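You operate a simulated robot arm through the tools that you are given. There is no shell and no other tool.

You run a simulated two-armed robot. Do the job below in one go: nothing can be reset, and whatever is moved stays where it is left.

Task
Drape the green string over both white pegs and light it up.
Fine: the pegs of the brown peg board; its teal plug goes in the lead socket under the blue flap, which stays open; teal switch on only after plugging; leave the link plugs and the pad.

The check looks at the end state, three seconds after you hand in, the way a careful person would. Anything else that was tipped, shoved, dropped, spilled or broken makes it a failure.

Robot
Two 7-joint arms with fingered hands on one trunk that stands fixed in place. Base frame: the origin is at the foot of the trunk, x ahead of it, y to its left, z up; the work surface is at about z = 620. Readings come in mm, rad, newtons and seconds.
The left shoulder is at [102, 152, 1001], the right one opposite. With the tool pointing down near the work surface each hand reaches from about 100 to 860 mm from the base axis, measured 20 degrees to its own side. Payload 3.8 kg a hand.
Tool frame (each hand has its own): the origin (TCP) lies between the finger pads and is the grasp point; the fingertips stand 30 mm ahead of it; z points along the fingers, y is the line along which they close. The gripper opens to 104 mm; its body begins 35 mm behind the TCP. The gripper is a hand of 5 fingers: y runs from the thumb to the fingers, the wrist lies at [-15, -104, -178] in the tool frame.
Orientation is that of the tool frame in the base frame, as a unit quaternion [x, y, z, w]. With the fingers straight down and the wrist toward the robot, the tool's x, y and z point along [0, 1, 0], [1, 0, 0] and [0, 0, -1] of the base frame.

Tools
- The arms move only by the tool jog_arm. It takes "left_targets", "right_targets" or both (then of equal length, played together; a hand with none holds still); each is a list of rows, each a list of 6 numbers: the shift along the tool's x, y, z in units of 400 mm (1.0 is 400 mm), then the turn, a rotation vector about the tool's x, y, z in units of 120 degrees (1.0 is 120 degrees). In form: [[x, y, z, rx, ry, rz], ...]. A call has 1 to 20 rows; each row is the pose to reach, as a shift and turn from the pose commanded when the call began, along the tool's axes at that moment. A call with a number of a shift or a turn outside -1 to 1 is refused whole. Rows are played at 5 a second. More than 50 mm and 0.15 rad between two rows, and nothing of the call is played. Where a pose cannot be reached the arm comes as near as it can. A force on the tool above 40 N (or 10 N above the force at the start of the call, whichever is more), or a blocked arm, ends the call early, and 0.2 s more pass. In this call time passes only in rows, and 0.2 s behind the last. The reply holds the time, the measured pose of the TCP, the force on the tool along the base axes, the opening and the grip force, in the units named above and with some noise, with the torque about the TCP (base axes, N m) and any sound that the robot's microphone picked up.
- Cameras (640 x 400 px; columns grow to the right, rows downward): "scene" is now at [226.8, -54, 1178.6]; the picture's right is [-0.57, -0.80, 0.19], its down [-0.32, -0.00, -0.95] and it looks along [0.76, -0.60, -0.25] (base axes); focal length 214 px, centre (320, 200). "left" rides on the left gripper at [-80, -78, -141] in its tool frame; the picture's right is [-0.78, -0.30, 0.56], its down [0.54, -0.78, 0.33] and it looks along [0.33, 0.56, 0.76] (tool axes); focal length 247 px, centre (320, 200). "right" rides on the right gripper at [80, -78, -141] in its tool frame; the picture's right is [-0.78, 0.30, -0.56], its down [-0.53, -0.78, 0.33] and it looks along [-0.33, 0.56, 0.76] (tool axes); focal length 247 px, centre (320, 200). There is no depth. A picture from a camera that has moved, and an enlarged one, comes with that camera's place and axes in the base frame and with its lens.
- grab_frame(camera): a new picture of that camera. It takes no simulated time.
- move_column(by): moves the trunk up (or, below 0, down) by that many mm; the arms and the scene camera ride with it, the base frame stays. It gives what a move gives, with no picture.
- finger_targets(index, middle, ring, little, thumb_bend, thumb_turn, hand): sets how far each is bent, from 0 (flat) to 1 (curled in); at 0.3 the hand is open as for a grip, at 0.7 the pads meet at the TCP. One left out holds its place. A second passes; each finger stops where it meets its share of the squeeze, and holds until it gets a number again. It is the only way to open and close the hand. It gives what a move gives, with no picture; readings hold the bend of each and the force on index, middle, ring, little, thumb and palm. thumb_turn goes from beside the hand (0) to across from the fingers (1), as for a grip.
- aim_head(pan, tilt): turns the head with the scene camera to pan (to the left, within 1.396 rad either way) and tilt (down, from -0.506 to 1.204), counted from straight ahead of the robot (the tilt from the chest, where the trunk bows). It gives what a move gives.
- close_up(camera, box): a new picture of the part [left, top, right, bottom] of that camera's present view, enlarged. It takes no simulated time.
- close_job(): hands the job in; it is judged then, once.

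Places have to be worked out from the pictures, the camera data and where the tool is seen. Open the grippers and draw the arms clear of the work before you hand the job in, unless the task says otherwise.

The tools are called after "Call:" as name(argument=value, ...) on one line, values as JSON. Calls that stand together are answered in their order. jog_arm: Moves the arms, as the interface text tells. Its arguments: {"type":"object","properties":{"left_targets":{"type":"array","items":{"type":"array","items":{"type":"number"}}},"right_targets":{"type":"array","items":{"type":"array","items":{"type":"number"}}}},"required":[]} The other tools are called the same way: move_column (by) moves the trunk up or down; finger_targets (index, middle, ring, little, thumb_bend, thumb_turn, hand) moves the fingers one by one; aim_head (pan, tilt) turns the head that bears the scene camera; grab_frame (camera) takes a picture; close_up (camera, box) takes an enlarged picture of a part of a camera's view; close_job () hands the job in.

At the start:

```text
time_s: 0.0
left_eef_pos: [492.9, -54.1, 1125.0]
left_tcp_rot: [0.707, 0.707, 0.0, 0.0]
left_force: [-0.4, -0.2, 0.5]
left_moment: [-0.03, 0.0, 0.01]
left_opening: 103.9
left_grasp_force: 0.1
left_shape: jaw
left_bend: [0.3, 0.3, 0.3, 0.3, 0.3, 0.98]
left_finger forces: [0.0, 0.0, 0.0, 0.0, 0.1, 0.0]
right_eef_pos: [361.9, -473.5, 1060.2]
right_tcp_rot: [0.707, 0.707, -0.001, 0.0]
right_force: [-0.2, 0.5, -0.3]
right_moment: [0.04, 0.0, 0.03]
right_opening: 103.9
right_grasp_force: 0.0
right_shape: jaw
right_bend: [0.3, 0.3, 0.3, 0.3, 0.3, 0.98]
right_finger forces: [0.0, 0.0, 0.0, 0.0, 0.1, 0.0]
trunk travel left (down, up): [-100.0, 356.0]
head pan, tilt (commanded): [-0.642, -0.007]
```

scene: 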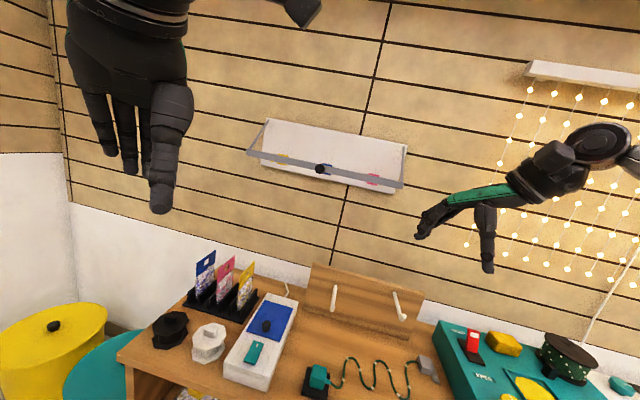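
right: 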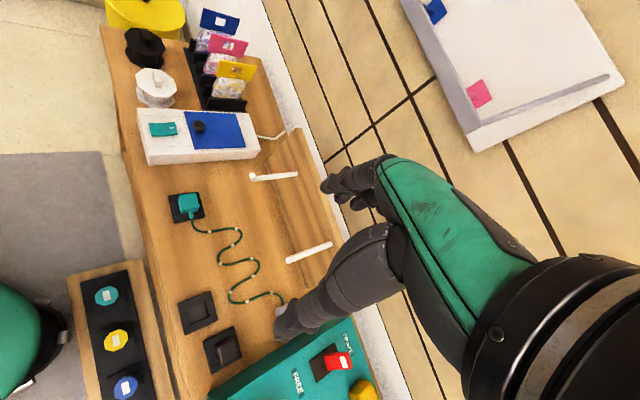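
left: 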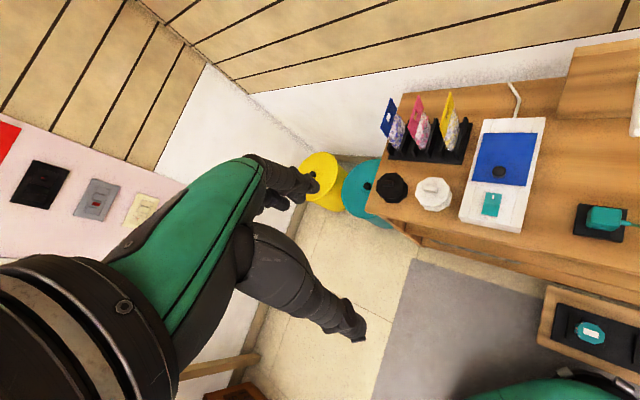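

The first pictures show the peg board, the white lead box with blue flap and teal switch, and the green string with a teal plug resting in a holder. I'll aim the head down toward the work area for a better look.

Call:
aim_head(pan=-0.55, tilt=0.6)

```text
time_s: 1.0
left_eef_pos: [494.1, -55.0, 1124.9]
left_tcp_rot: [0.707, 0.708, 0.0, 0.0]
left_force: [0.1, -0.3, -0.1]
left_moment: [0.0, -0.01, -0.02]
left_opening: 103.8
left_grasp_force: 0.0
left_shape: jaw
left_bend: [0.3, 0.3, 0.3, 0.3, 0.3, 0.98]
left_finger forces: [0.0, 0.0, 0.0, 0.0, 0.0, 0.1]
right_eef_pos: [361.5, -474.1, 1060.3]
right_tcp_rot: [0.706, 0.708, -0.001, 0.0]
right_force: [-0.4, -0.8, 0.0]
right_moment: [-0.04, 0.01, 0.02]
right_opening: 103.6
right_grasp_force: 0.1
right_shape: jaw
right_bend: [0.3, 0.3, 0.3, 0.3, 0.3, 0.98]
right_finger forces: [0.0, 0.1, 0.0, 0.0, 0.0, 0.0]
trunk travel left (down, up): [-100.0, 356.0]
head pan, tilt (commanded): [-0.55, 0.6]
```

Now I take a scene picture with the head looking down at the desk.

Call:
grab_frame(camera="scene")

Call:
close_up(camera="right", box=[100, 80, 360, 400])

Call:
close_up(camera="left", box=[340, 40, 640, 400])

```text
taken
camera scene: at [211.9, -46.5, 1124.7], right [-0.49, -0.85, 0.17], down [-0.72, 0.3, -0.62], along [0.48, -0.43, -0.76], focal length 214 px, centre (320, 200)
```

scene: 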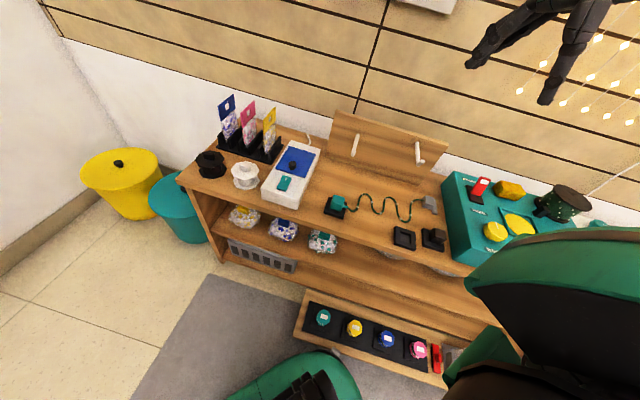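

```text
1.25 times, centred on (230, 240) of right
camera zoom: at [283.1, -393.7, 1201.3], right [0.3, -0.78, 0.56], down [-0.78, -0.53, -0.33], along [0.56, -0.33, -0.76], focal length 309 px, centre (432, 150)
```

zoom: 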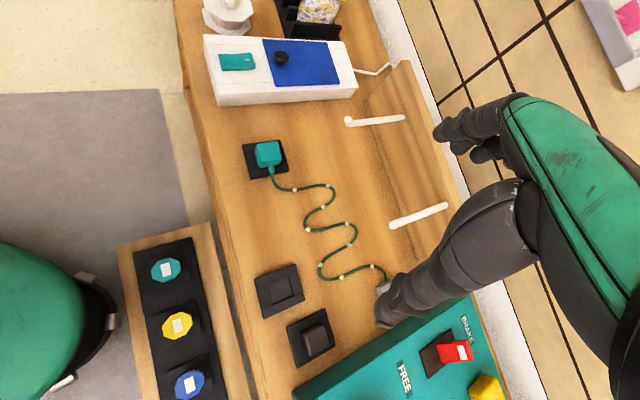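

```text
1.11 times, centred on (490, 220) of left
camera zoom: at [416.2, -133.8, 1264.9], right [-0.3, -0.78, -0.56], down [-0.78, 0.54, -0.33], along [0.56, 0.33, -0.76], focal length 274 px, centre (131, 178)
```

zoom: 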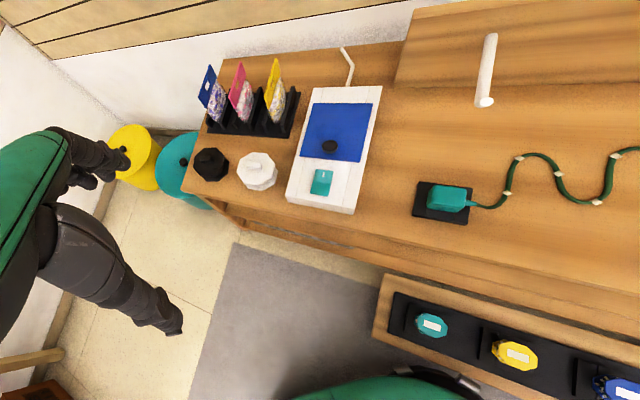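

The desk lies ahead-right; I need detail on the string's grey end, the plug, the flap box and the two black squares. I take enlarged views.

Call:
close_up(camera="scene", box=[300, 90, 460, 270])

Call:
close_up(camera="scene", box=[190, 90, 350, 270])

Call:
close_up(camera="scene", box=[430, 130, 600, 290])

Call:
close_up(camera="right", box=[150, 180, 300, 290])

Call:
close_up(camera="right", box=[130, 90, 290, 190])

Call:
close_up(camera="scene", box=[290, 280, 460, 390])

```text
2.22 times, centred on (380, 180) of scene
camera zoom: at [211.9, -46.5, 1124.7], right [-0.49, -0.85, 0.17], down [-0.72, 0.3, -0.62], along [0.48, -0.43, -0.76], focal length 477 px, centre (187, 244)
```

zoom: 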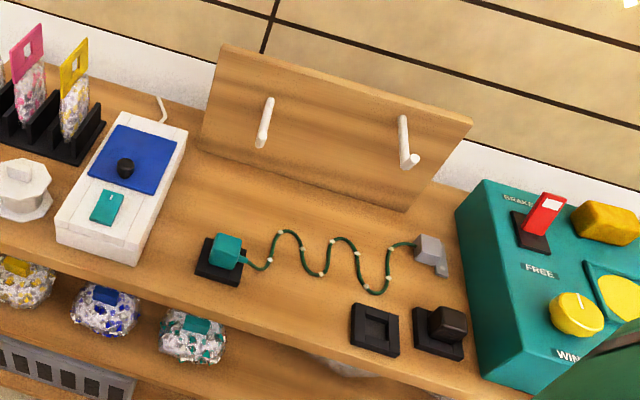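

```text
2.22 times, centred on (270, 180) of scene
camera zoom: at [211.9, -46.5, 1124.7], right [-0.49, -0.85, 0.17], down [-0.72, 0.3, -0.62], along [0.48, -0.43, -0.76], focal length 477 px, centre (431, 244)
```

zoom: 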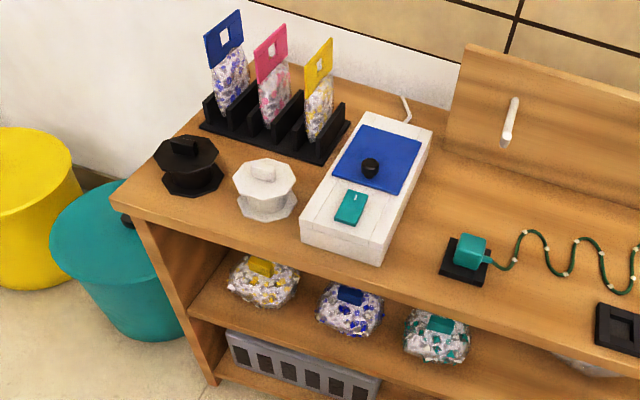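

```text
2.50 times, centred on (515, 210) of scene
camera zoom: at [211.9, -46.5, 1124.7], right [-0.49, -0.85, 0.17], down [-0.72, 0.3, -0.62], along [0.48, -0.43, -0.76], focal length 536 px, centre (-168, 175)
```

zoom: 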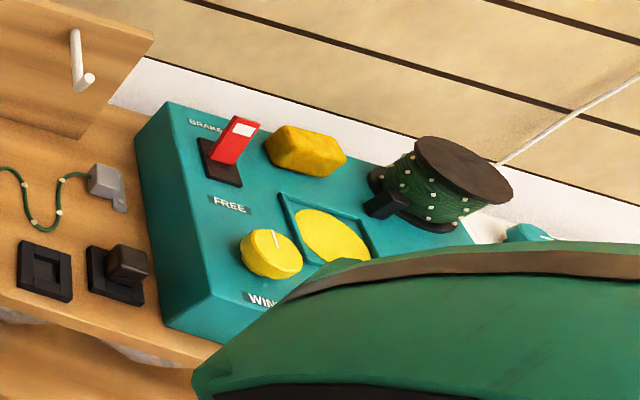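

```text
3.64 times, centred on (225, 235) of right
camera zoom: at [283.1, -393.7, 1201.3], right [0.3, -0.78, 0.56], down [-0.78, -0.53, -0.33], along [0.56, -0.33, -0.76], focal length 898 px, centre (666, 73)
```

zoom: 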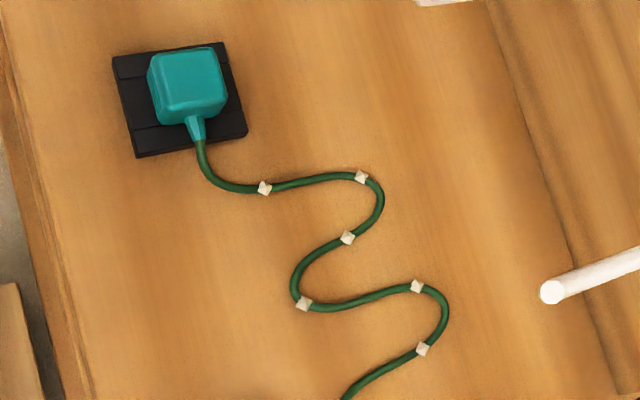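

```text
4.00 times, centred on (210, 140) of right
camera zoom: at [283.1, -393.7, 1201.3], right [0.3, -0.78, 0.56], down [-0.78, -0.53, -0.33], along [0.56, -0.33, -0.76], focal length 988 px, centre (760, 440)
```

zoom: 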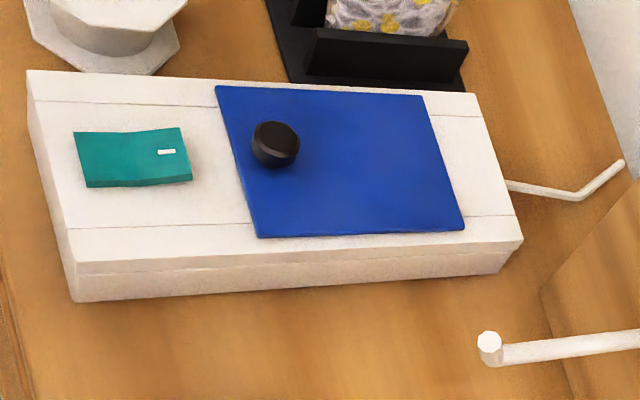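

```text
3.64 times, centred on (375, 335) of scene
camera zoom: at [211.9, -46.5, 1124.7], right [-0.49, -0.85, 0.17], down [-0.72, 0.3, -0.62], along [0.48, -0.43, -0.76], focal length 780 px, centre (120, -291)
```

zoom: 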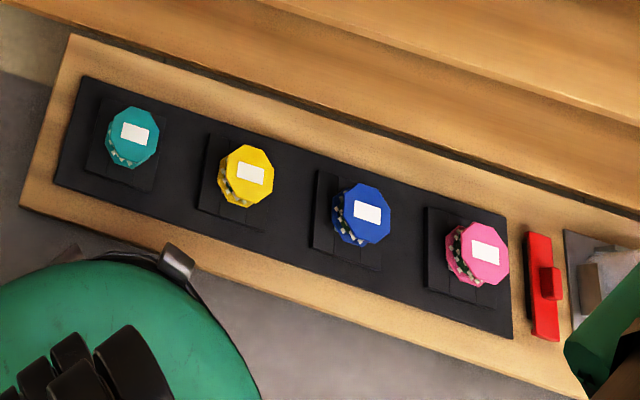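

Estimating from the pictures, the wall normal runs along about (0.71,-0.71), the plug is near (481,-354,655), the flap knob near (631,-281,693), and the peg tips near (555,-426,759) and (432,-558,790). I move the left arm to a viewpoint from the left and turn the right hand 45° so its y axis faces the board.

Call:
jog_arm(left_targets=[[0.024, -0.0152, 0.0219, 0, 0, 0.0625], [0.0479, -0.0304, 0.0438, 0, 0, 0.125], [0.0719, -0.0456, 0.0656, 0, 0, 0.1875], [0.0958, -0.0608, 0.0875, 0, 0, 0.25], [0.1198, -0.076, 0.1094, 0, 0, 0.3125], [0.1438, -0.0913, 0.1313, 0, 0, 0.375], [0.1677, -0.1065, 0.1531, 0, 0, 0.4375], [0.1917, -0.1217, 0.175, 0, 0, 0.5], [0.2156, -0.1369, 0.1969, 0, 0, 0.5625], [0.2396, -0.1521, 0.2188, 0, 0, 0.625], [0.2635, -0.1673, 0.2406, 0, 0, 0.6875], [0.2875, -0.1825, 0.2625, 0, 0, 0.75]], right_targets=[[0.03, -0.0019, 0.0396, 0, 0, 0.03125], [0.06, -0.0038, 0.0792, 0, 0, 0.0625], [0.09, -0.0056, 0.1188, 0, 0, 0.09375], [0.12, -0.0075, 0.1583, 0, 0, 0.125], [0.15, -0.0094, 0.1979, 0, 0, 0.15625], [0.18, -0.0113, 0.2375, 0, 0, 0.1875], [0.21, -0.0131, 0.2771, 0, 0, 0.21875], [0.24, -0.015, 0.3167, 0, 0, 0.25], [0.27, -0.0169, 0.3563, 0, 0, 0.28125], [0.3, -0.0188, 0.3958, 0, 0, 0.3125], [0.33, -0.0206, 0.4354, 0, 0, 0.34375], [0.36, -0.0225, 0.475, 0, 0, 0.375]])

```text
time_s: 3.6
left_eef_pos: [422.8, 61.6, 1018.3]
left_tcp_rot: [1.0, -0.002, -0.001, 0.0]
left_force: [0.5, 0.1, 0.5]
left_moment: [0.01, 0.03, -0.03]
left_opening: 103.7
left_grasp_force: 0.0
left_shape: jaw
left_bend: [0.3, 0.3, 0.3, 0.3, 0.3, 0.98]
left_finger forces: [0.1, 0.0, 0.0, 0.1, 0.0, 0.0]
right_eef_pos: [421.9, -343.2, 888.9]
right_tcp_rot: [0.924, 0.382, -0.002, 0.0]
right_force: [-0.6, -0.1, 0.0]
right_moment: [-0.01, 0.04, 0.0]
right_opening: 103.8
right_grasp_force: 0.1
right_shape: jaw
right_bend: [0.3, 0.3, 0.3, 0.3, 0.3, 0.98]
right_finger forces: [0.1, 0.0, 0.1, 0.1, 0.0, 0.0]
right hand out of reach, approached as far as the arm can: row 7, 8, 9, 10, 11, 12
trunk travel left (down, up): [-100.0, 356.0]
head pan, tilt (commanded): [-0.55, 0.6]
```

The left arm is in place, but the right hand stopped at (422,-343,889) because it could not come closer to the body. I take pictures from all three cameras.

Call:
grab_frame(camera="right")

Call:
grab_frame(camera="left")

Call:
grab_frame(camera="scene")

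```text
taken
camera right: at [423.3, -231.5, 1031.2], right [-0.34, -0.76, 0.56], down [-0.93, 0.17, -0.33], along [0.15, -0.63, -0.76], focal length 247 px, centre (320, 200)
```

right: 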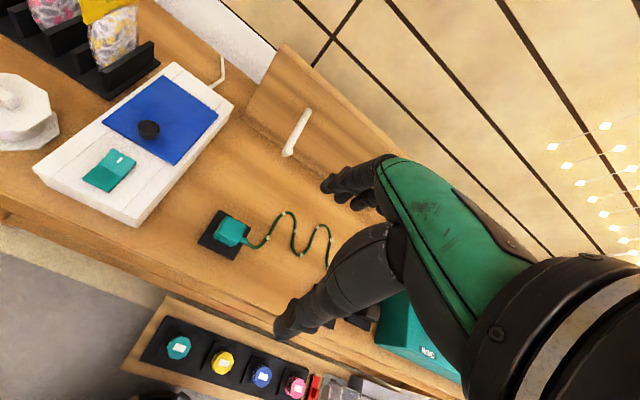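

```text
taken
camera left: at [342.2, 140.3, 1158.7], right [-0.78, 0.3, -0.56], down [0.54, 0.78, -0.33], along [0.33, -0.56, -0.76], focal length 247 px, centre (320, 200)
```

left: 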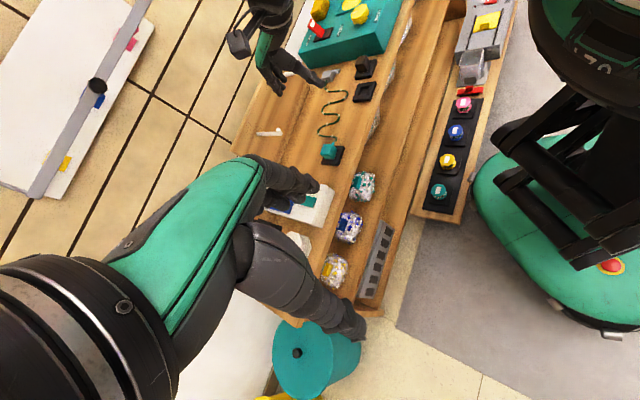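

```text
taken
camera scene: at [213.0, -46.0, 1124.3], right [-0.49, -0.85, 0.17], down [-0.72, 0.3, -0.62], along [0.48, -0.43, -0.76], focal length 214 px, centre (320, 200)
```

scene: 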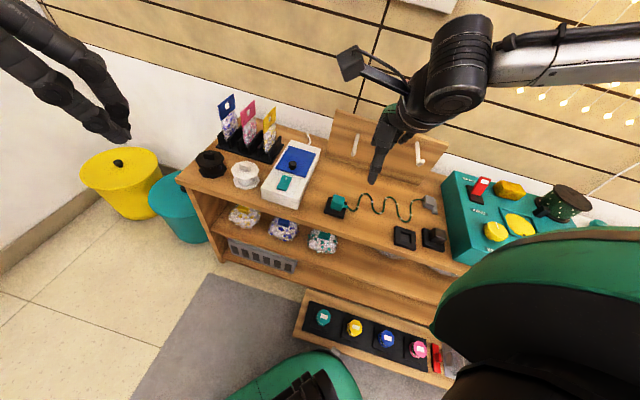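

Right camera now views box, plug and left peg from close by. I enlarge those, and the anchor region from the left and scene cameras.

Call:
close_up(camera="right", box=[30, 50, 250, 230])

Call:
close_up(camera="right", box=[190, 190, 340, 280])

Call:
close_up(camera="left", box=[250, 50, 400, 220])

Call:
close_up(camera="scene", box=[380, 120, 480, 260])

```text
2.22 times, centred on (140, 140) of right
camera zoom: at [423.3, -231.5, 1031.2], right [-0.34, -0.76, 0.56], down [-0.93, 0.17, -0.33], along [0.15, -0.63, -0.76], focal length 549 px, centre (720, 333)
```

zoom: 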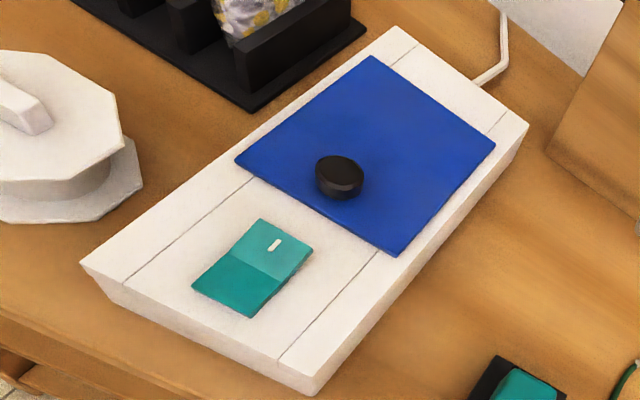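

```text
4.27 times, centred on (265, 235) of right
camera zoom: at [423.3, -231.5, 1031.2], right [-0.34, -0.76, 0.56], down [-0.93, 0.17, -0.33], along [0.15, -0.63, -0.76], focal length 1054 px, centre (555, 51)
```

zoom: 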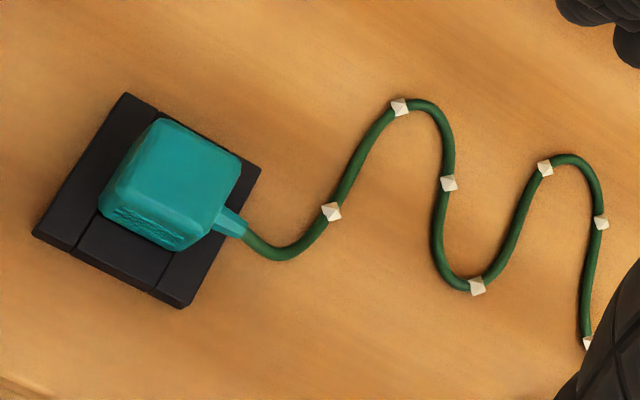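

```text
2.35 times, centred on (325, 135) of left
camera zoom: at [342.2, 140.3, 1158.7], right [-0.78, 0.3, -0.56], down [0.54, 0.78, -0.33], along [0.33, -0.56, -0.76], focal length 581 px, centre (308, 353)
```

zoom: 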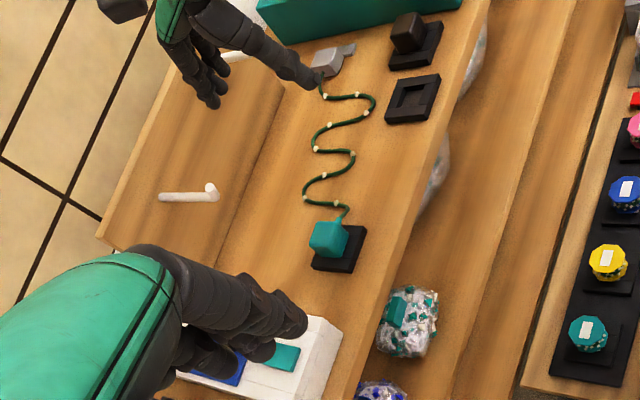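

```text
2.86 times, centred on (430, 190) of scene
camera zoom: at [213.0, -46.0, 1124.3], right [-0.49, -0.85, 0.17], down [-0.72, 0.3, -0.62], along [0.48, -0.43, -0.76], focal length 613 px, centre (6, 229)
```

zoom: 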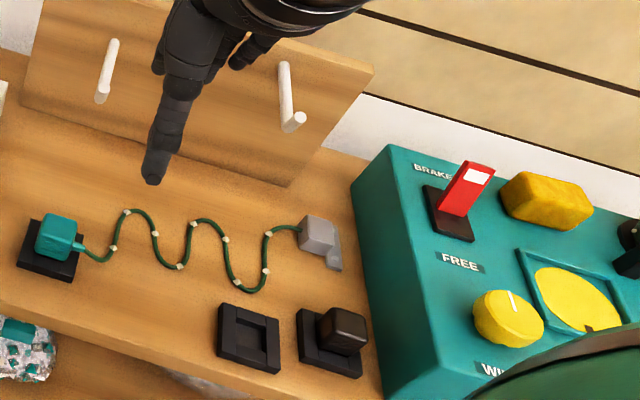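

The cable pegs have upturned tips, the grey block is a fixed anchor, and the flap hinge is on its far side with the knob at about (631,-281,693), 95 mm ahead of the hinge. I turn the right hand so that it closes parallel to the hinge line (y toward the desk's left) and bring it high above the box to test reach.

Call:
jog_arm(right_targets=[[0.022, 0.018, -0.002, 0, 0, -0.0625], [0.044, 0.037, -0.004, 0, 0, -0.125], [0.067, 0.055, -0.007, 0, 0, -0.1875], [0.089, 0.074, -0.009, 0, 0, -0.25], [0.111, 0.092, -0.011, 0, 0, -0.3125], [0.133, 0.11, -0.013, 0, 0, -0.375], [0.156, 0.129, -0.016, 0, 0, -0.4375], [0.178, 0.147, -0.018, 0, 0, -0.5], [0.2, 0.166, -0.02, 0, 0, -0.5625], [0.222, 0.184, -0.022, 0, 0, -0.625], [0.245, 0.203, -0.025, 0, 0, -0.6875], [0.267, 0.221, -0.0275, 0, 0, -0.75]])

Call:
grab_frame(camera="scene")

Call:
grab_frame(camera="right")

Call:
grab_frame(camera="left")

```text
time_s: 6.2
left_eef_pos: [422.3, 61.3, 1018.0]
left_tcp_rot: [1.0, 0.0, -0.001, 0.0]
left_force: [0.0, 0.2, 0.4]
left_moment: [-0.04, 0.02, 0.0]
left_opening: 103.7
left_grasp_force: 0.0
left_shape: jaw
left_bend: [0.3, 0.3, 0.3, 0.3, 0.3, 0.98]
left_finger forces: [0.0, 0.0, 0.0, 0.0, 0.1, 0.0]
right_eef_pos: [557.6, -333.4, 899.7]
right_tcp_rot: [0.382, 0.924, 0.0, -0.001]
right_force: [0.0, 0.4, -0.4]
right_moment: [-0.01, 0.0, -0.01]
right_opening: 103.5
right_grasp_force: 0.1
right_shape: jaw
right_bend: [0.3, 0.3, 0.3, 0.3, 0.3, 0.98]
right_finger forces: [0.1, 0.0, 0.1, 0.0, 0.0, 0.0]
trunk travel left (down, up): [-100.0, 356.0]
head pan, tilt (commanded): [-0.55, 0.6]
```

```text
taken
camera scene: at [212.7, -46.3, 1124.4], right [-0.49, -0.85, 0.17], down [-0.72, 0.3, -0.62], along [0.48, -0.43, -0.76], focal length 214 px, centre (320, 200)
```

scene: 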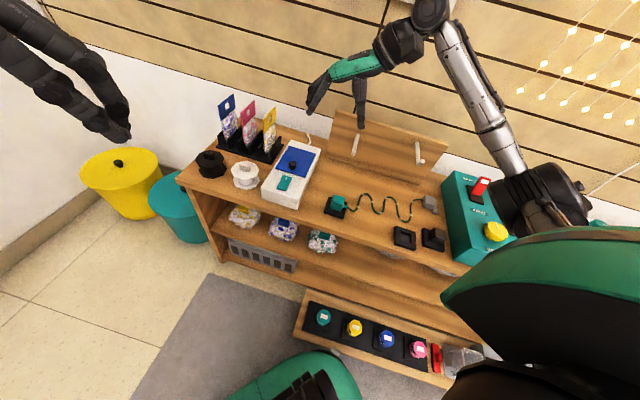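

```text
taken
camera right: at [445.8, -331.8, 1041.8], right [0.76, -0.34, 0.56], down [-0.17, -0.93, -0.33], along [0.63, 0.16, -0.76], focal length 247 px, centre (320, 200)
```

right: 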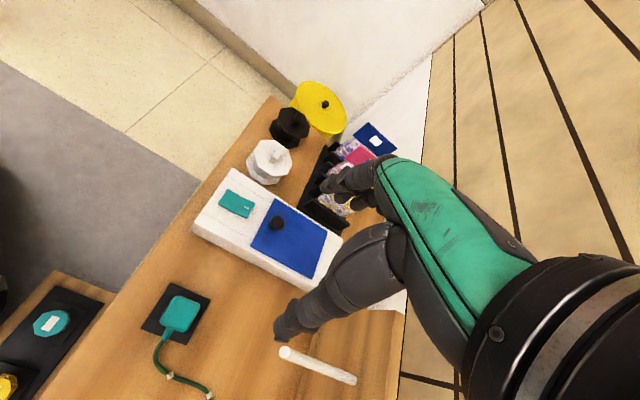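

```text
taken
camera left: at [341.8, 139.5, 1159.1], right [-0.78, 0.3, -0.56], down [0.53, 0.78, -0.33], along [0.33, -0.56, -0.76], focal length 247 px, centre (320, 200)
```

left: 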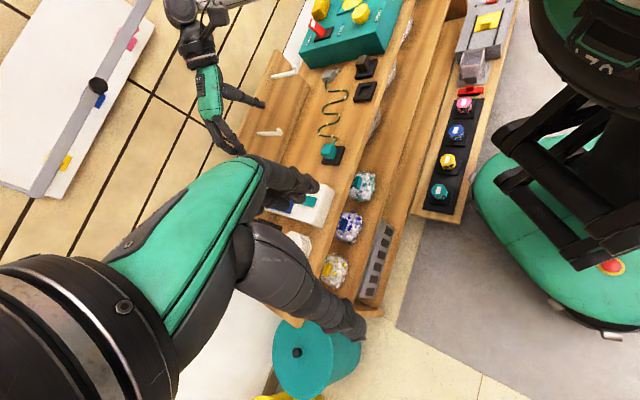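

The orientation is reachable; however, the right elbow appears close to the teal winder box. I enlarge that region and the right hand to judge clearance and finger layout.

Call:
close_up(camera="scene", box=[400, 80, 620, 290])

Call:
close_up(camera="scene", box=[290, 20, 430, 150])

Call:
close_up(camera="left", box=[150, 0, 350, 160])

Call:
close_up(camera="right", box=[240, 140, 440, 360])

```text
1.90 times, centred on (510, 185) of scene
camera zoom: at [212.7, -46.3, 1124.4], right [-0.49, -0.85, 0.17], down [-0.72, 0.3, -0.62], along [0.48, -0.43, -0.76], focal length 408 px, centre (-42, 229)
```

zoom: 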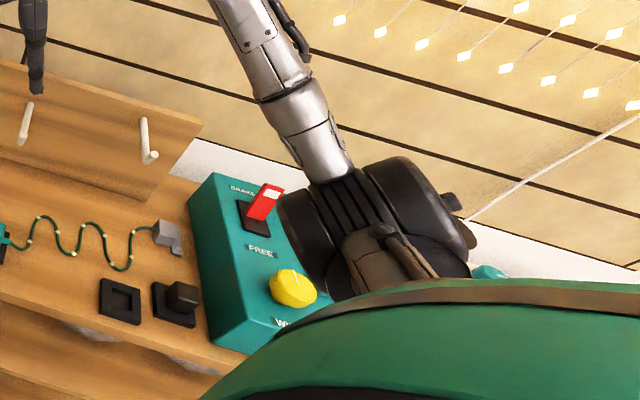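

```text
3.08 times, centred on (360, 85) of scene
camera zoom: at [212.7, -46.3, 1124.4], right [-0.49, -0.85, 0.17], down [-0.72, 0.3, -0.62], along [0.48, -0.43, -0.76], focal length 660 px, centre (197, 554)
```

zoom: 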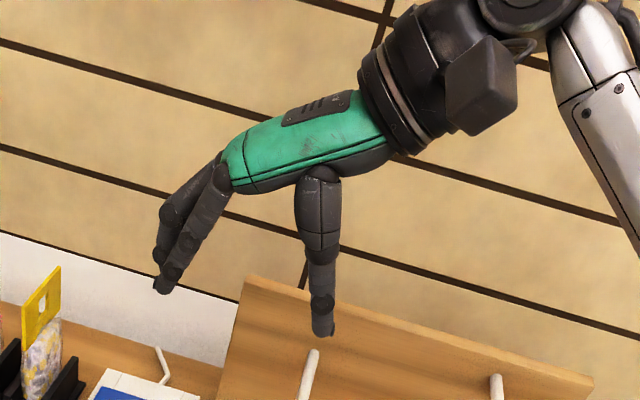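

```text
2.50 times, centred on (250, 80) of left
camera zoom: at [341.8, 139.5, 1159.1], right [-0.78, 0.3, -0.56], down [0.53, 0.78, -0.33], along [0.33, -0.56, -0.76], focal length 617 px, centre (495, 500)
```

zoom: 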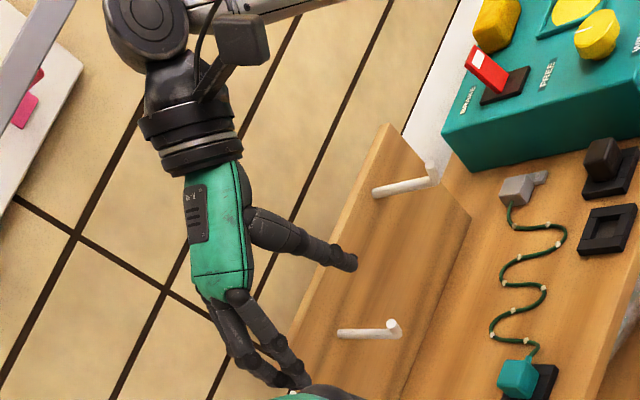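

```text
1.82 times, centred on (340, 250) of right
camera zoom: at [445.8, -331.8, 1041.8], right [0.76, -0.34, 0.56], down [-0.17, -0.93, -0.33], along [0.63, 0.16, -0.76], focal length 449 px, centre (284, 109)
```

zoom: 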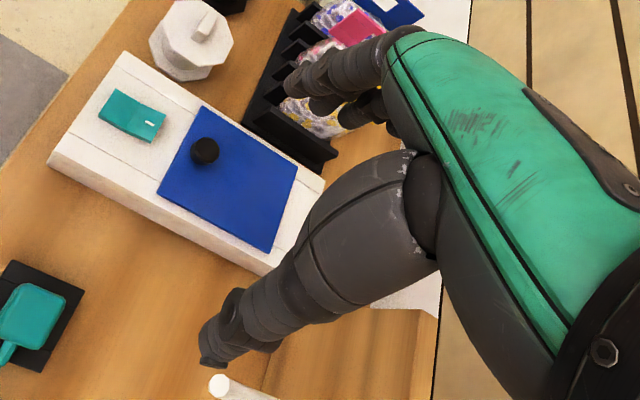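

The elbow sits out over the winder box, so I raise the trunk 150 mm to keep it well above things, then test the pinch shape of the right hand in free air.

Call:
move_column(by=150)

Call:
finger_targets(hand="right", index=0.6, middle=0.6, ring=1.0, little=1.0, thumb_bend=0.6)

Call:
grab_frame(camera="right")

Call:
grab_frame(camera="scene")

```text
time_s: 8.0
left_eef_pos: [421.1, 59.8, 1169.0]
left_tcp_rot: [1.0, 0.0, 0.0, 0.0]
left_force: [0.2, 0.0, -0.3]
left_moment: [-0.03, 0.0, 0.0]
left_opening: 103.9
left_grasp_force: 0.0
left_shape: jaw
left_bend: [0.3, 0.3, 0.3, 0.3, 0.3, 0.98]
left_finger forces: [0.1, 0.0, 0.1, 0.1, 0.0, 0.1]
right_eef_pos: [556.2, -334.1, 1050.1]
right_tcp_rot: [0.383, 0.924, -0.001, 0.0]
right_force: [-0.4, 0.6, 0.2]
right_moment: [0.04, 0.01, -0.03]
right_opening: 103.5
right_grasp_force: 0.1
right_shape: jaw
right_bend: [0.3, 0.3, 0.3, 0.3, 0.3, 0.98]
right_finger forces: [0.1, 0.0, 0.0, 0.1, 0.0, 0.0]
trunk travel left (down, up): [-250.0, 206.0]
head pan, tilt (commanded): [-0.55, 0.6]
```

```text
time_s: 8.9
left_eef_pos: [420.8, 60.3, 1171.2]
left_tcp_rot: [1.0, 0.0, 0.0, 0.0]
left_force: [0.6, -1.1, 0.6]
left_moment: [-0.01, -0.02, -0.01]
left_opening: 103.9
left_grasp_force: 0.0
left_shape: jaw
left_bend: [0.3, 0.3, 0.3, 0.3, 0.3, 0.98]
left_finger forces: [0.0, 0.0, 0.0, 0.0, 0.0, 0.1]
right_eef_pos: [557.2, -333.9, 1051.0]
right_tcp_rot: [0.382, 0.924, 0.0, 0.0]
right_force: [0.3, -0.3, 0.9]
right_moment: [0.01, 0.03, -0.01]
right_opening: 26.6
right_grasp_force: 0.2
right_shape: fingers
right_bend: [0.6, 0.6, 1.0, 1.0, 0.6, 0.98]
right_finger forces: [0.1, 0.1, 0.0, 0.2, 0.0, 0.0]
trunk travel left (down, up): [-250.0, 206.0]
head pan, tilt (commanded): [-0.55, 0.6]
```

```text
taken
camera right: at [444.6, -331.6, 1192.4], right [0.76, -0.34, 0.56], down [-0.17, -0.93, -0.33], along [0.63, 0.16, -0.76], focal length 247 px, centre (320, 200)
```

right: 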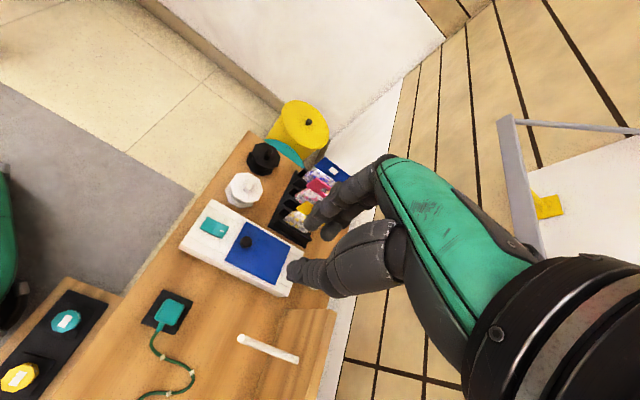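

```text
taken
camera scene: at [123.3, -46.4, 1318.3], right [-0.52, -0.85, 0.06], down [-0.57, 0.3, -0.77], along [0.64, -0.43, -0.64], focal length 214 px, centre (320, 200)
```

scene: 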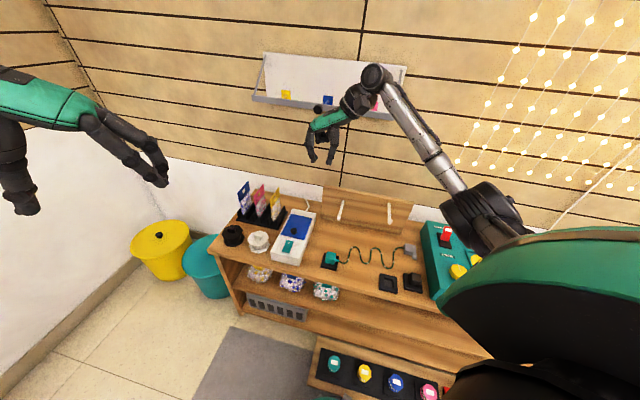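

Opening at bend 0.6 reads 26.6 mm. I enlarge the hand to see where index, middle and thumb meet.

Call:
close_up(camera="right", box=[250, 140, 420, 310])

Call:
close_up(camera="scene", box=[280, 60, 400, 180])

```text
2.35 times, centred on (335, 225) of right
camera zoom: at [444.6, -331.6, 1192.4], right [0.76, -0.34, 0.56], down [-0.17, -0.93, -0.33], along [0.63, 0.16, -0.76], focal length 581 px, centre (285, 141)
```

zoom: 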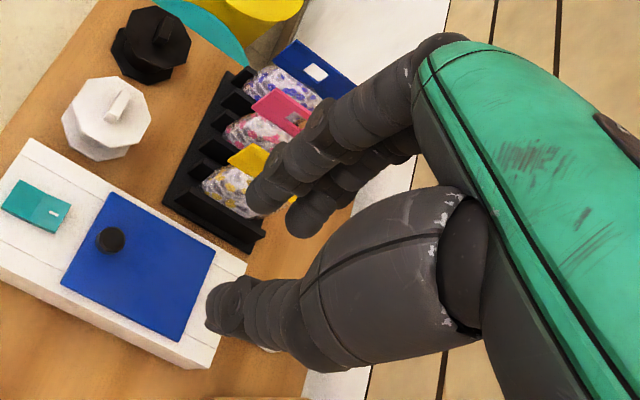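

```text
3.33 times, centred on (340, 120) of scene
camera zoom: at [123.3, -46.4, 1318.3], right [-0.52, -0.85, 0.06], down [-0.57, 0.3, -0.77], along [0.64, -0.43, -0.64], focal length 715 px, centre (253, 467)
```

zoom: 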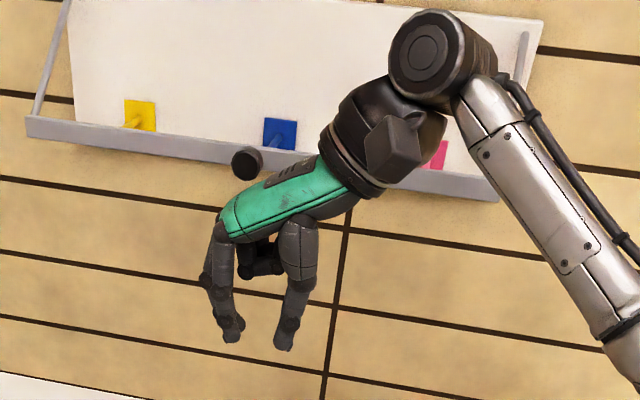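

Index and thumb meet at the TCP (x ≈ +3), with middle, ring and little on the −x side, so an index–thumb pinch is ideal. A wall tray hangs above the work area, so I look at it to judge clearance for the wrist.

Call:
close_up(camera="scene", box=[240, 30, 440, 230])

Call:
close_up(camera="right", box=[440, 40, 640, 280])

Call:
grab_frame(camera="left")

```text
2.00 times, centred on (340, 130) of scene
camera zoom: at [123.3, -46.4, 1318.3], right [-0.52, -0.85, 0.06], down [-0.57, 0.3, -0.77], along [0.64, -0.43, -0.64], focal length 429 px, centre (280, 340)
```

zoom: 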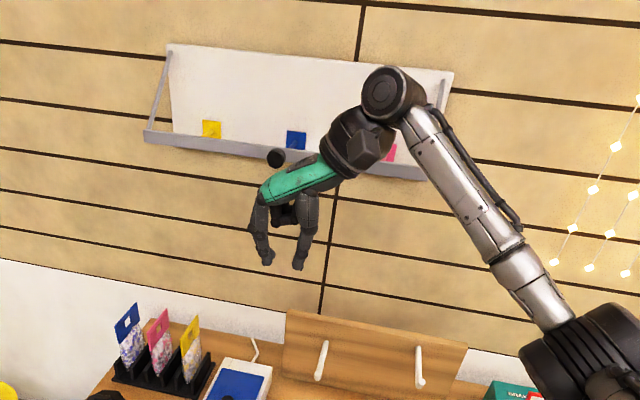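

```text
1.67 times, centred on (540, 160) of right
camera zoom: at [444.6, -331.6, 1192.4], right [0.76, -0.34, 0.56], down [-0.17, -0.93, -0.33], along [0.63, 0.16, -0.76], focal length 412 px, centre (-47, 267)
```

zoom: 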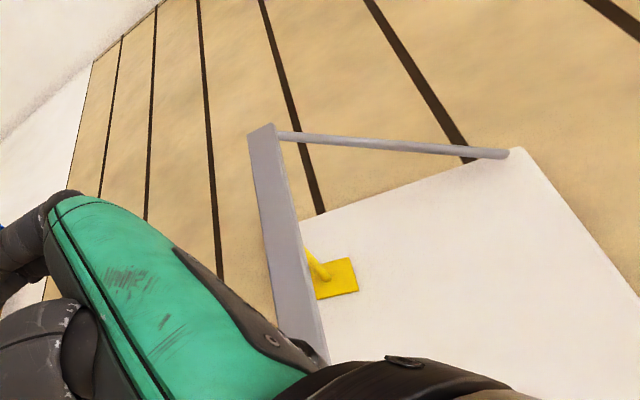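

```text
taken
camera left: at [340.8, 138.9, 1310.0], right [-0.78, 0.3, -0.56], down [0.54, 0.78, -0.33], along [0.33, -0.56, -0.76], focal length 247 px, centre (320, 200)
```

left: 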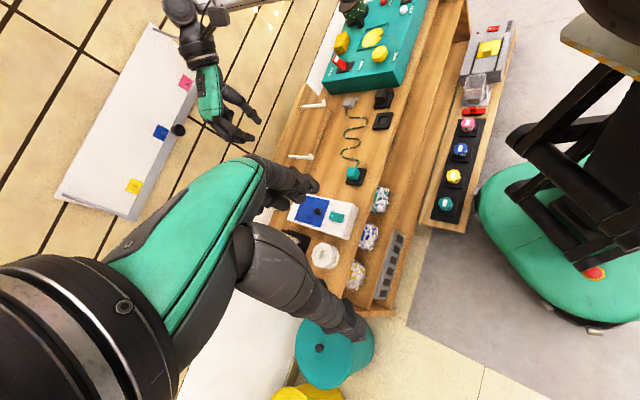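

The tray bar sits at about z≈1120 above f≈745, which leaves room for the wrist (top ≈1015 at the open-flap pose). I preset a pinch (index and thumb half open, the rest curled) and lower the right hand above the knob.

Call:
finger_targets(hand="right", index=0.5, middle=1.0, ring=1.0, little=1.0, thumb_bend=0.5)

Call:
jog_arm(right_targets=[[-0.005, 0.028, 0.08, 0, 0, 0], [-0.01, 0.057, 0.163, 0, 0, 0], [-0.014, 0.085, 0.245, 0, 0, 0], [-0.018, 0.114, 0.326, 0, 0, 0], [-0.023, 0.142, 0.408, 0, 0, 0], [-0.028, 0.171, 0.489, 0, 0, 0], [-0.032, 0.2, 0.571, 0, 0, 0], [-0.037, 0.228, 0.6525, 0, 0, 0]])

Call:
grab_frame(camera="right")

Call:
grab_frame(camera="scene")

Call:
close_up(camera="left", box=[150, 0, 350, 250])

```text
time_s: 9.9
left_eef_pos: [421.1, 60.6, 1170.3]
left_tcp_rot: [1.0, 0.0, 0.001, 0.001]
left_force: [-0.2, 0.1, -0.3]
left_moment: [0.04, -0.02, -0.01]
left_opening: 103.8
left_grasp_force: 0.2
left_shape: jaw
left_bend: [0.3, 0.3, 0.3, 0.3, 0.3, 0.98]
left_finger forces: [0.1, 0.0, 0.1, 0.0, 0.0, 0.0]
right_eef_pos: [556.9, -333.8, 1049.5]
right_tcp_rot: [0.383, 0.924, -0.001, 0.0]
right_force: [0.2, 0.2, 0.0]
right_moment: [-0.01, -0.02, -0.01]
right_opening: 51.5
right_grasp_force: 0.0
right_shape: fingers
right_bend: [0.5, 1.0, 1.0, 1.0, 0.5, 0.98]
right_finger forces: [0.0, 0.0, 0.0, 0.0, 0.0, 0.0]
trunk travel left (down, up): [-250.0, 206.0]
head pan, tilt (commanded): [-0.55, 0.6]
```

```text
time_s: 11.8
left_eef_pos: [421.6, 60.7, 1169.8]
left_tcp_rot: [1.0, 0.0, -0.001, 0.0]
left_force: [0.7, 0.8, -1.0]
left_moment: [0.0, 0.02, 0.01]
left_opening: 103.8
left_grasp_force: 0.1
left_shape: jaw
left_bend: [0.3, 0.3, 0.3, 0.3, 0.3, 0.98]
left_finger forces: [0.1, 0.1, 0.0, 0.0, 0.0, 0.0]
right_eef_pos: [631.1, -277.6, 790.5]
right_tcp_rot: [0.382, 0.924, -0.001, 0.0]
right_force: [-0.3, 0.4, 0.4]
right_moment: [0.01, -0.03, 0.0]
right_opening: 51.5
right_grasp_force: 0.1
right_shape: fingers
right_bend: [0.5, 1.0, 1.0, 1.0, 0.5, 0.98]
right_finger forces: [0.0, 0.0, 0.0, 0.1, 0.0, 0.1]
trunk travel left (down, up): [-250.0, 206.0]
head pan, tilt (commanded): [-0.55, 0.6]
```

```text
taken
camera right: at [520.1, -276.1, 931.0], right [0.76, -0.34, 0.56], down [-0.17, -0.93, -0.33], along [0.63, 0.16, -0.76], focal length 247 px, centre (320, 200)
```

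right: 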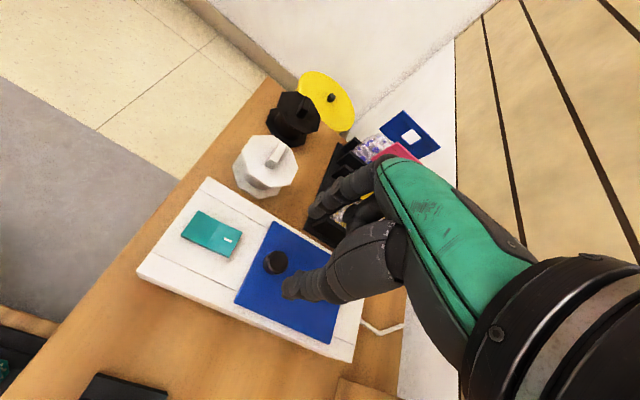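

```text
taken
camera scene: at [124.1, -46.1, 1318.2], right [-0.52, -0.85, 0.06], down [-0.57, 0.3, -0.77], along [0.63, -0.43, -0.64], focal length 214 px, centre (320, 200)
```

scene: 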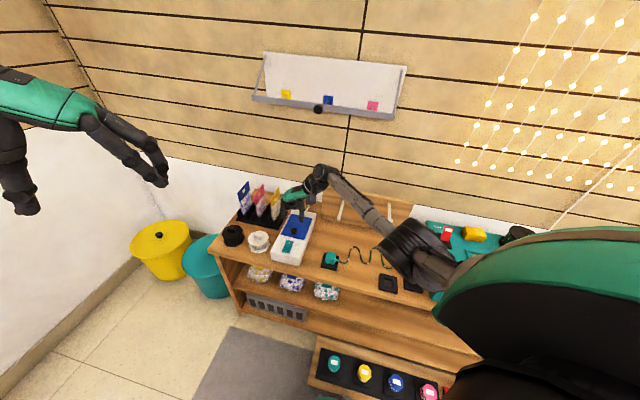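

```text
1.60 times, centred on (250, 125) of left
camera zoom: at [341.7, 139.2, 1309.7], right [-0.78, 0.3, -0.56], down [0.53, 0.78, -0.33], along [0.33, -0.56, -0.76], focal length 395 px, centre (432, 320)
```

zoom: 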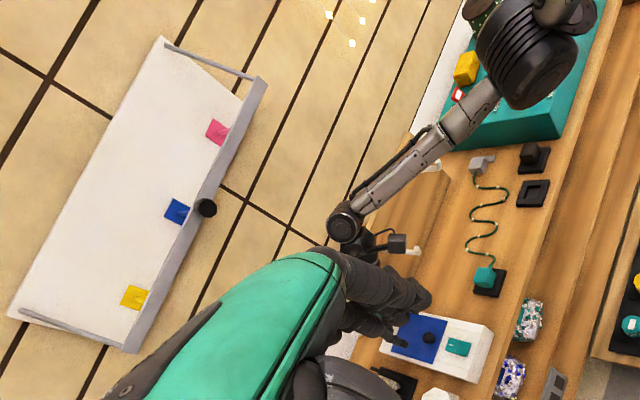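

The knob projects to (633.6,-279), within 3 mm of the hand's axis, and the elbow is at z≈1000, clear. I descend around the knob to TCP z≈714 in slowing steps.

Call:
jog_arm(right_targets=[[-0.005, 0.001, 0.06, 0, 0, 0], [-0.01, 0.002, 0.11, 0, 0, 0], [-0.014, 0.002, 0.15, 0, 0, 0], [-0.014, 0.002, 0.175, 0, 0, 0], [-0.014, 0.002, 0.191, 0, 0, 0]])

Call:
close_up(camera="right", box=[220, 160, 400, 340])

Call:
close_up(camera="scene", box=[260, 170, 360, 270])

```text
time_s: 12.9
left_eef_pos: [422.6, 61.1, 1169.7]
left_tcp_rot: [1.0, -0.001, 0.0, 0.001]
left_force: [-0.4, -0.1, -1.3]
left_moment: [-0.01, 0.01, -0.01]
left_opening: 103.7
left_grasp_force: 0.0
left_shape: jaw
left_bend: [0.3, 0.3, 0.3, 0.3, 0.3, 0.98]
left_finger forces: [0.0, 0.0, 0.0, 0.1, 0.0, 0.0]
right_eef_pos: [636.5, -282.5, 714.9]
right_tcp_rot: [0.383, 0.924, 0.0, -0.001]
right_force: [-0.1, -0.3, -0.3]
right_moment: [0.0, 0.02, -0.03]
right_opening: 51.6
right_grasp_force: 0.0
right_shape: fingers
right_bend: [0.5, 1.0, 1.0, 1.0, 0.5, 0.98]
right_finger forces: [0.0, 0.1, 0.0, 0.0, 0.0, 0.0]
trunk travel left (down, up): [-250.0, 206.0]
head pan, tilt (commanded): [-0.55, 0.6]
```

```text
2.22 times, centred on (310, 250) of right
camera zoom: at [524.8, -280.8, 855.2], right [0.76, -0.34, 0.56], down [-0.17, -0.93, -0.33], along [0.63, 0.16, -0.76], focal length 549 px, centre (342, 89)
```

zoom: 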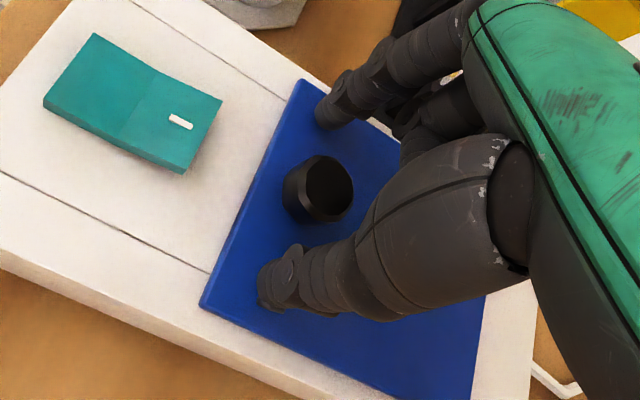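

```text
4.00 times, centred on (310, 220) of scene
camera zoom: at [123.5, -46.3, 1318.3], right [-0.52, -0.85, 0.06], down [-0.57, 0.3, -0.77], along [0.64, -0.43, -0.64], focal length 858 px, centre (360, 120)
```

zoom: 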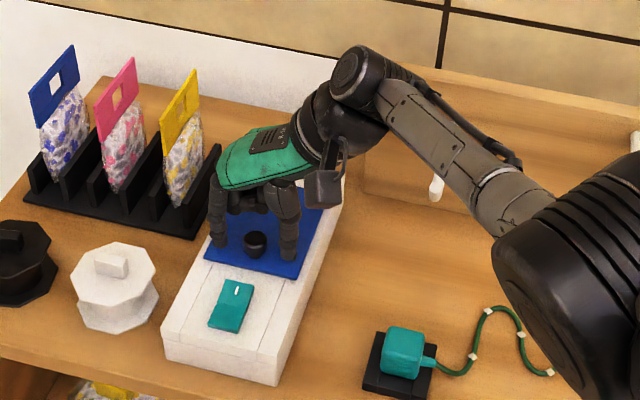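

Index and thumb straddle the knob with the tips just above the flap. I close the pinch on it.

Call:
finger_targets(hand="right", index=0.68, thumb_bend=0.68)

Call:
close_up(camera="right", box=[220, 160, 400, 340])

```text
time_s: 13.9
left_eef_pos: [420.0, 60.1, 1170.0]
left_tcp_rot: [1.0, 0.0, 0.0, 0.0]
left_force: [-0.5, 0.3, 1.0]
left_moment: [-0.02, -0.02, 0.02]
left_opening: 103.8
left_grasp_force: 0.1
left_shape: jaw
left_bend: [0.3, 0.3, 0.3, 0.3, 0.3, 0.98]
left_finger forces: [0.1, 0.1, 0.1, 0.1, 0.0, 0.0]
right_eef_pos: [636.8, -283.1, 714.3]
right_tcp_rot: [0.383, 0.924, -0.001, 0.0]
right_force: [0.0, -0.1, -0.5]
right_moment: [-0.01, 0.0, -0.03]
right_opening: 18.2
right_grasp_force: 3.2
right_shape: fingers
right_bend: [0.63, 1.0, 1.0, 1.0, 0.64, 0.97]
right_finger forces: [3.4, 0.0, 0.1, 0.0, 3.1, 0.0]
trunk travel left (down, up): [-250.0, 206.0]
head pan, tilt (commanded): [-0.55, 0.6]
```

```text
2.22 times, centred on (310, 250) of right
camera zoom: at [524.7, -280.9, 855.3], right [0.76, -0.34, 0.56], down [-0.17, -0.93, -0.33], along [0.63, 0.16, -0.76], focal length 549 px, centre (342, 89)
```

zoom: 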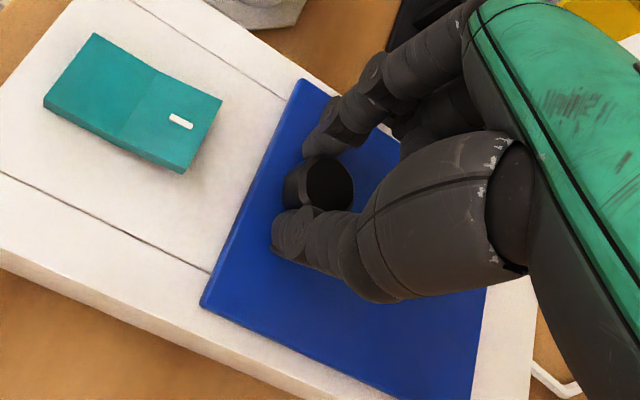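

The knob is pinched (3 N, opening 18 mm). I lift along the hinge arc to about 30° in small steps without turning the hand.

Call:
jog_arm(right_targets=[[-0.003, 0, -0.0208, 0, 0, 0], [-0.0075, 0, -0.041, 0, 0, 0], [-0.014, 0, -0.0608, 0, 0, 0], [-0.022, 0, -0.08, 0, 0, 0], [-0.0318, 0, -0.0983, 0, 0, 0], [-0.043, 0, -0.1158, 0, 0, 0]])

Call:
close_up(camera="right", box=[180, 140, 420, 360])

Call:
close_up(camera="scene", box=[260, 170, 360, 270])

```text
time_s: 15.3
left_eef_pos: [420.3, 60.6, 1170.6]
left_tcp_rot: [1.0, 0.0, 0.0, -0.001]
left_force: [-0.1, -0.1, -0.6]
left_moment: [-0.03, -0.03, 0.0]
left_opening: 103.5
left_grasp_force: 0.1
left_shape: jaw
left_bend: [0.3, 0.3, 0.3, 0.3, 0.3, 0.98]
left_finger forces: [0.1, 0.0, 0.0, 0.0, 0.0, 0.0]
right_eef_pos: [649.6, -294.9, 759.8]
right_tcp_rot: [0.383, 0.924, 0.0, 0.0]
right_force: [-0.4, 0.4, 0.5]
right_moment: [0.06, 0.06, 0.0]
right_opening: 17.6
right_grasp_force: 3.0
right_shape: fingers
right_bend: [0.64, 1.0, 1.0, 1.0, 0.64, 0.97]
right_finger forces: [3.4, 0.1, 0.1, 0.1, 3.3, 0.0]
trunk travel left (down, up): [-250.0, 206.0]
head pan, tilt (commanded): [-0.55, 0.6]
```

```text
1.82 times, centred on (300, 250) of right
camera zoom: at [537.4, -293.5, 901.3], right [0.76, -0.34, 0.56], down [-0.17, -0.93, -0.33], along [0.63, 0.16, -0.76], focal length 449 px, centre (356, 109)
```

zoom: 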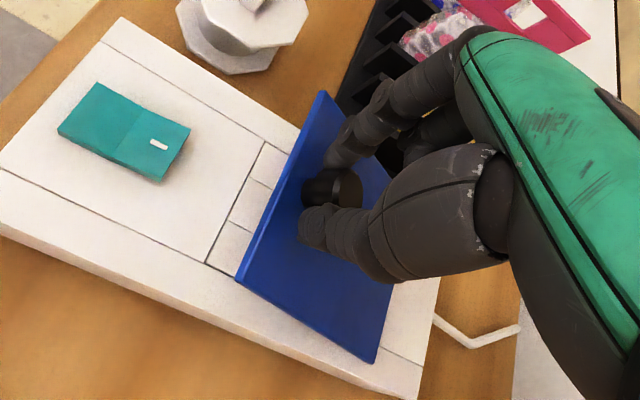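

```text
4.00 times, centred on (310, 220) of scene
camera zoom: at [123.1, -46.3, 1318.4], right [-0.52, -0.85, 0.06], down [-0.57, 0.3, -0.77], along [0.64, -0.43, -0.64], focal length 858 px, centre (360, 120)
```

zoom: 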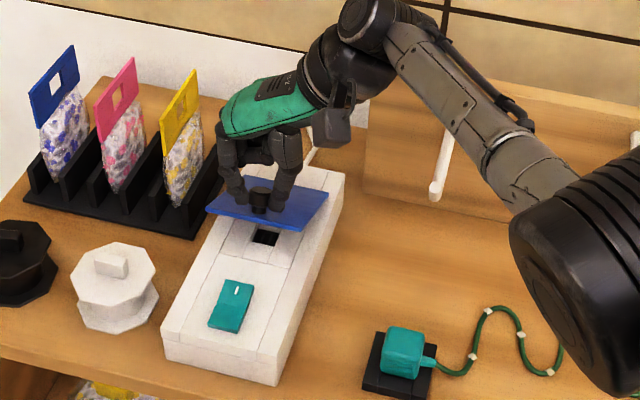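

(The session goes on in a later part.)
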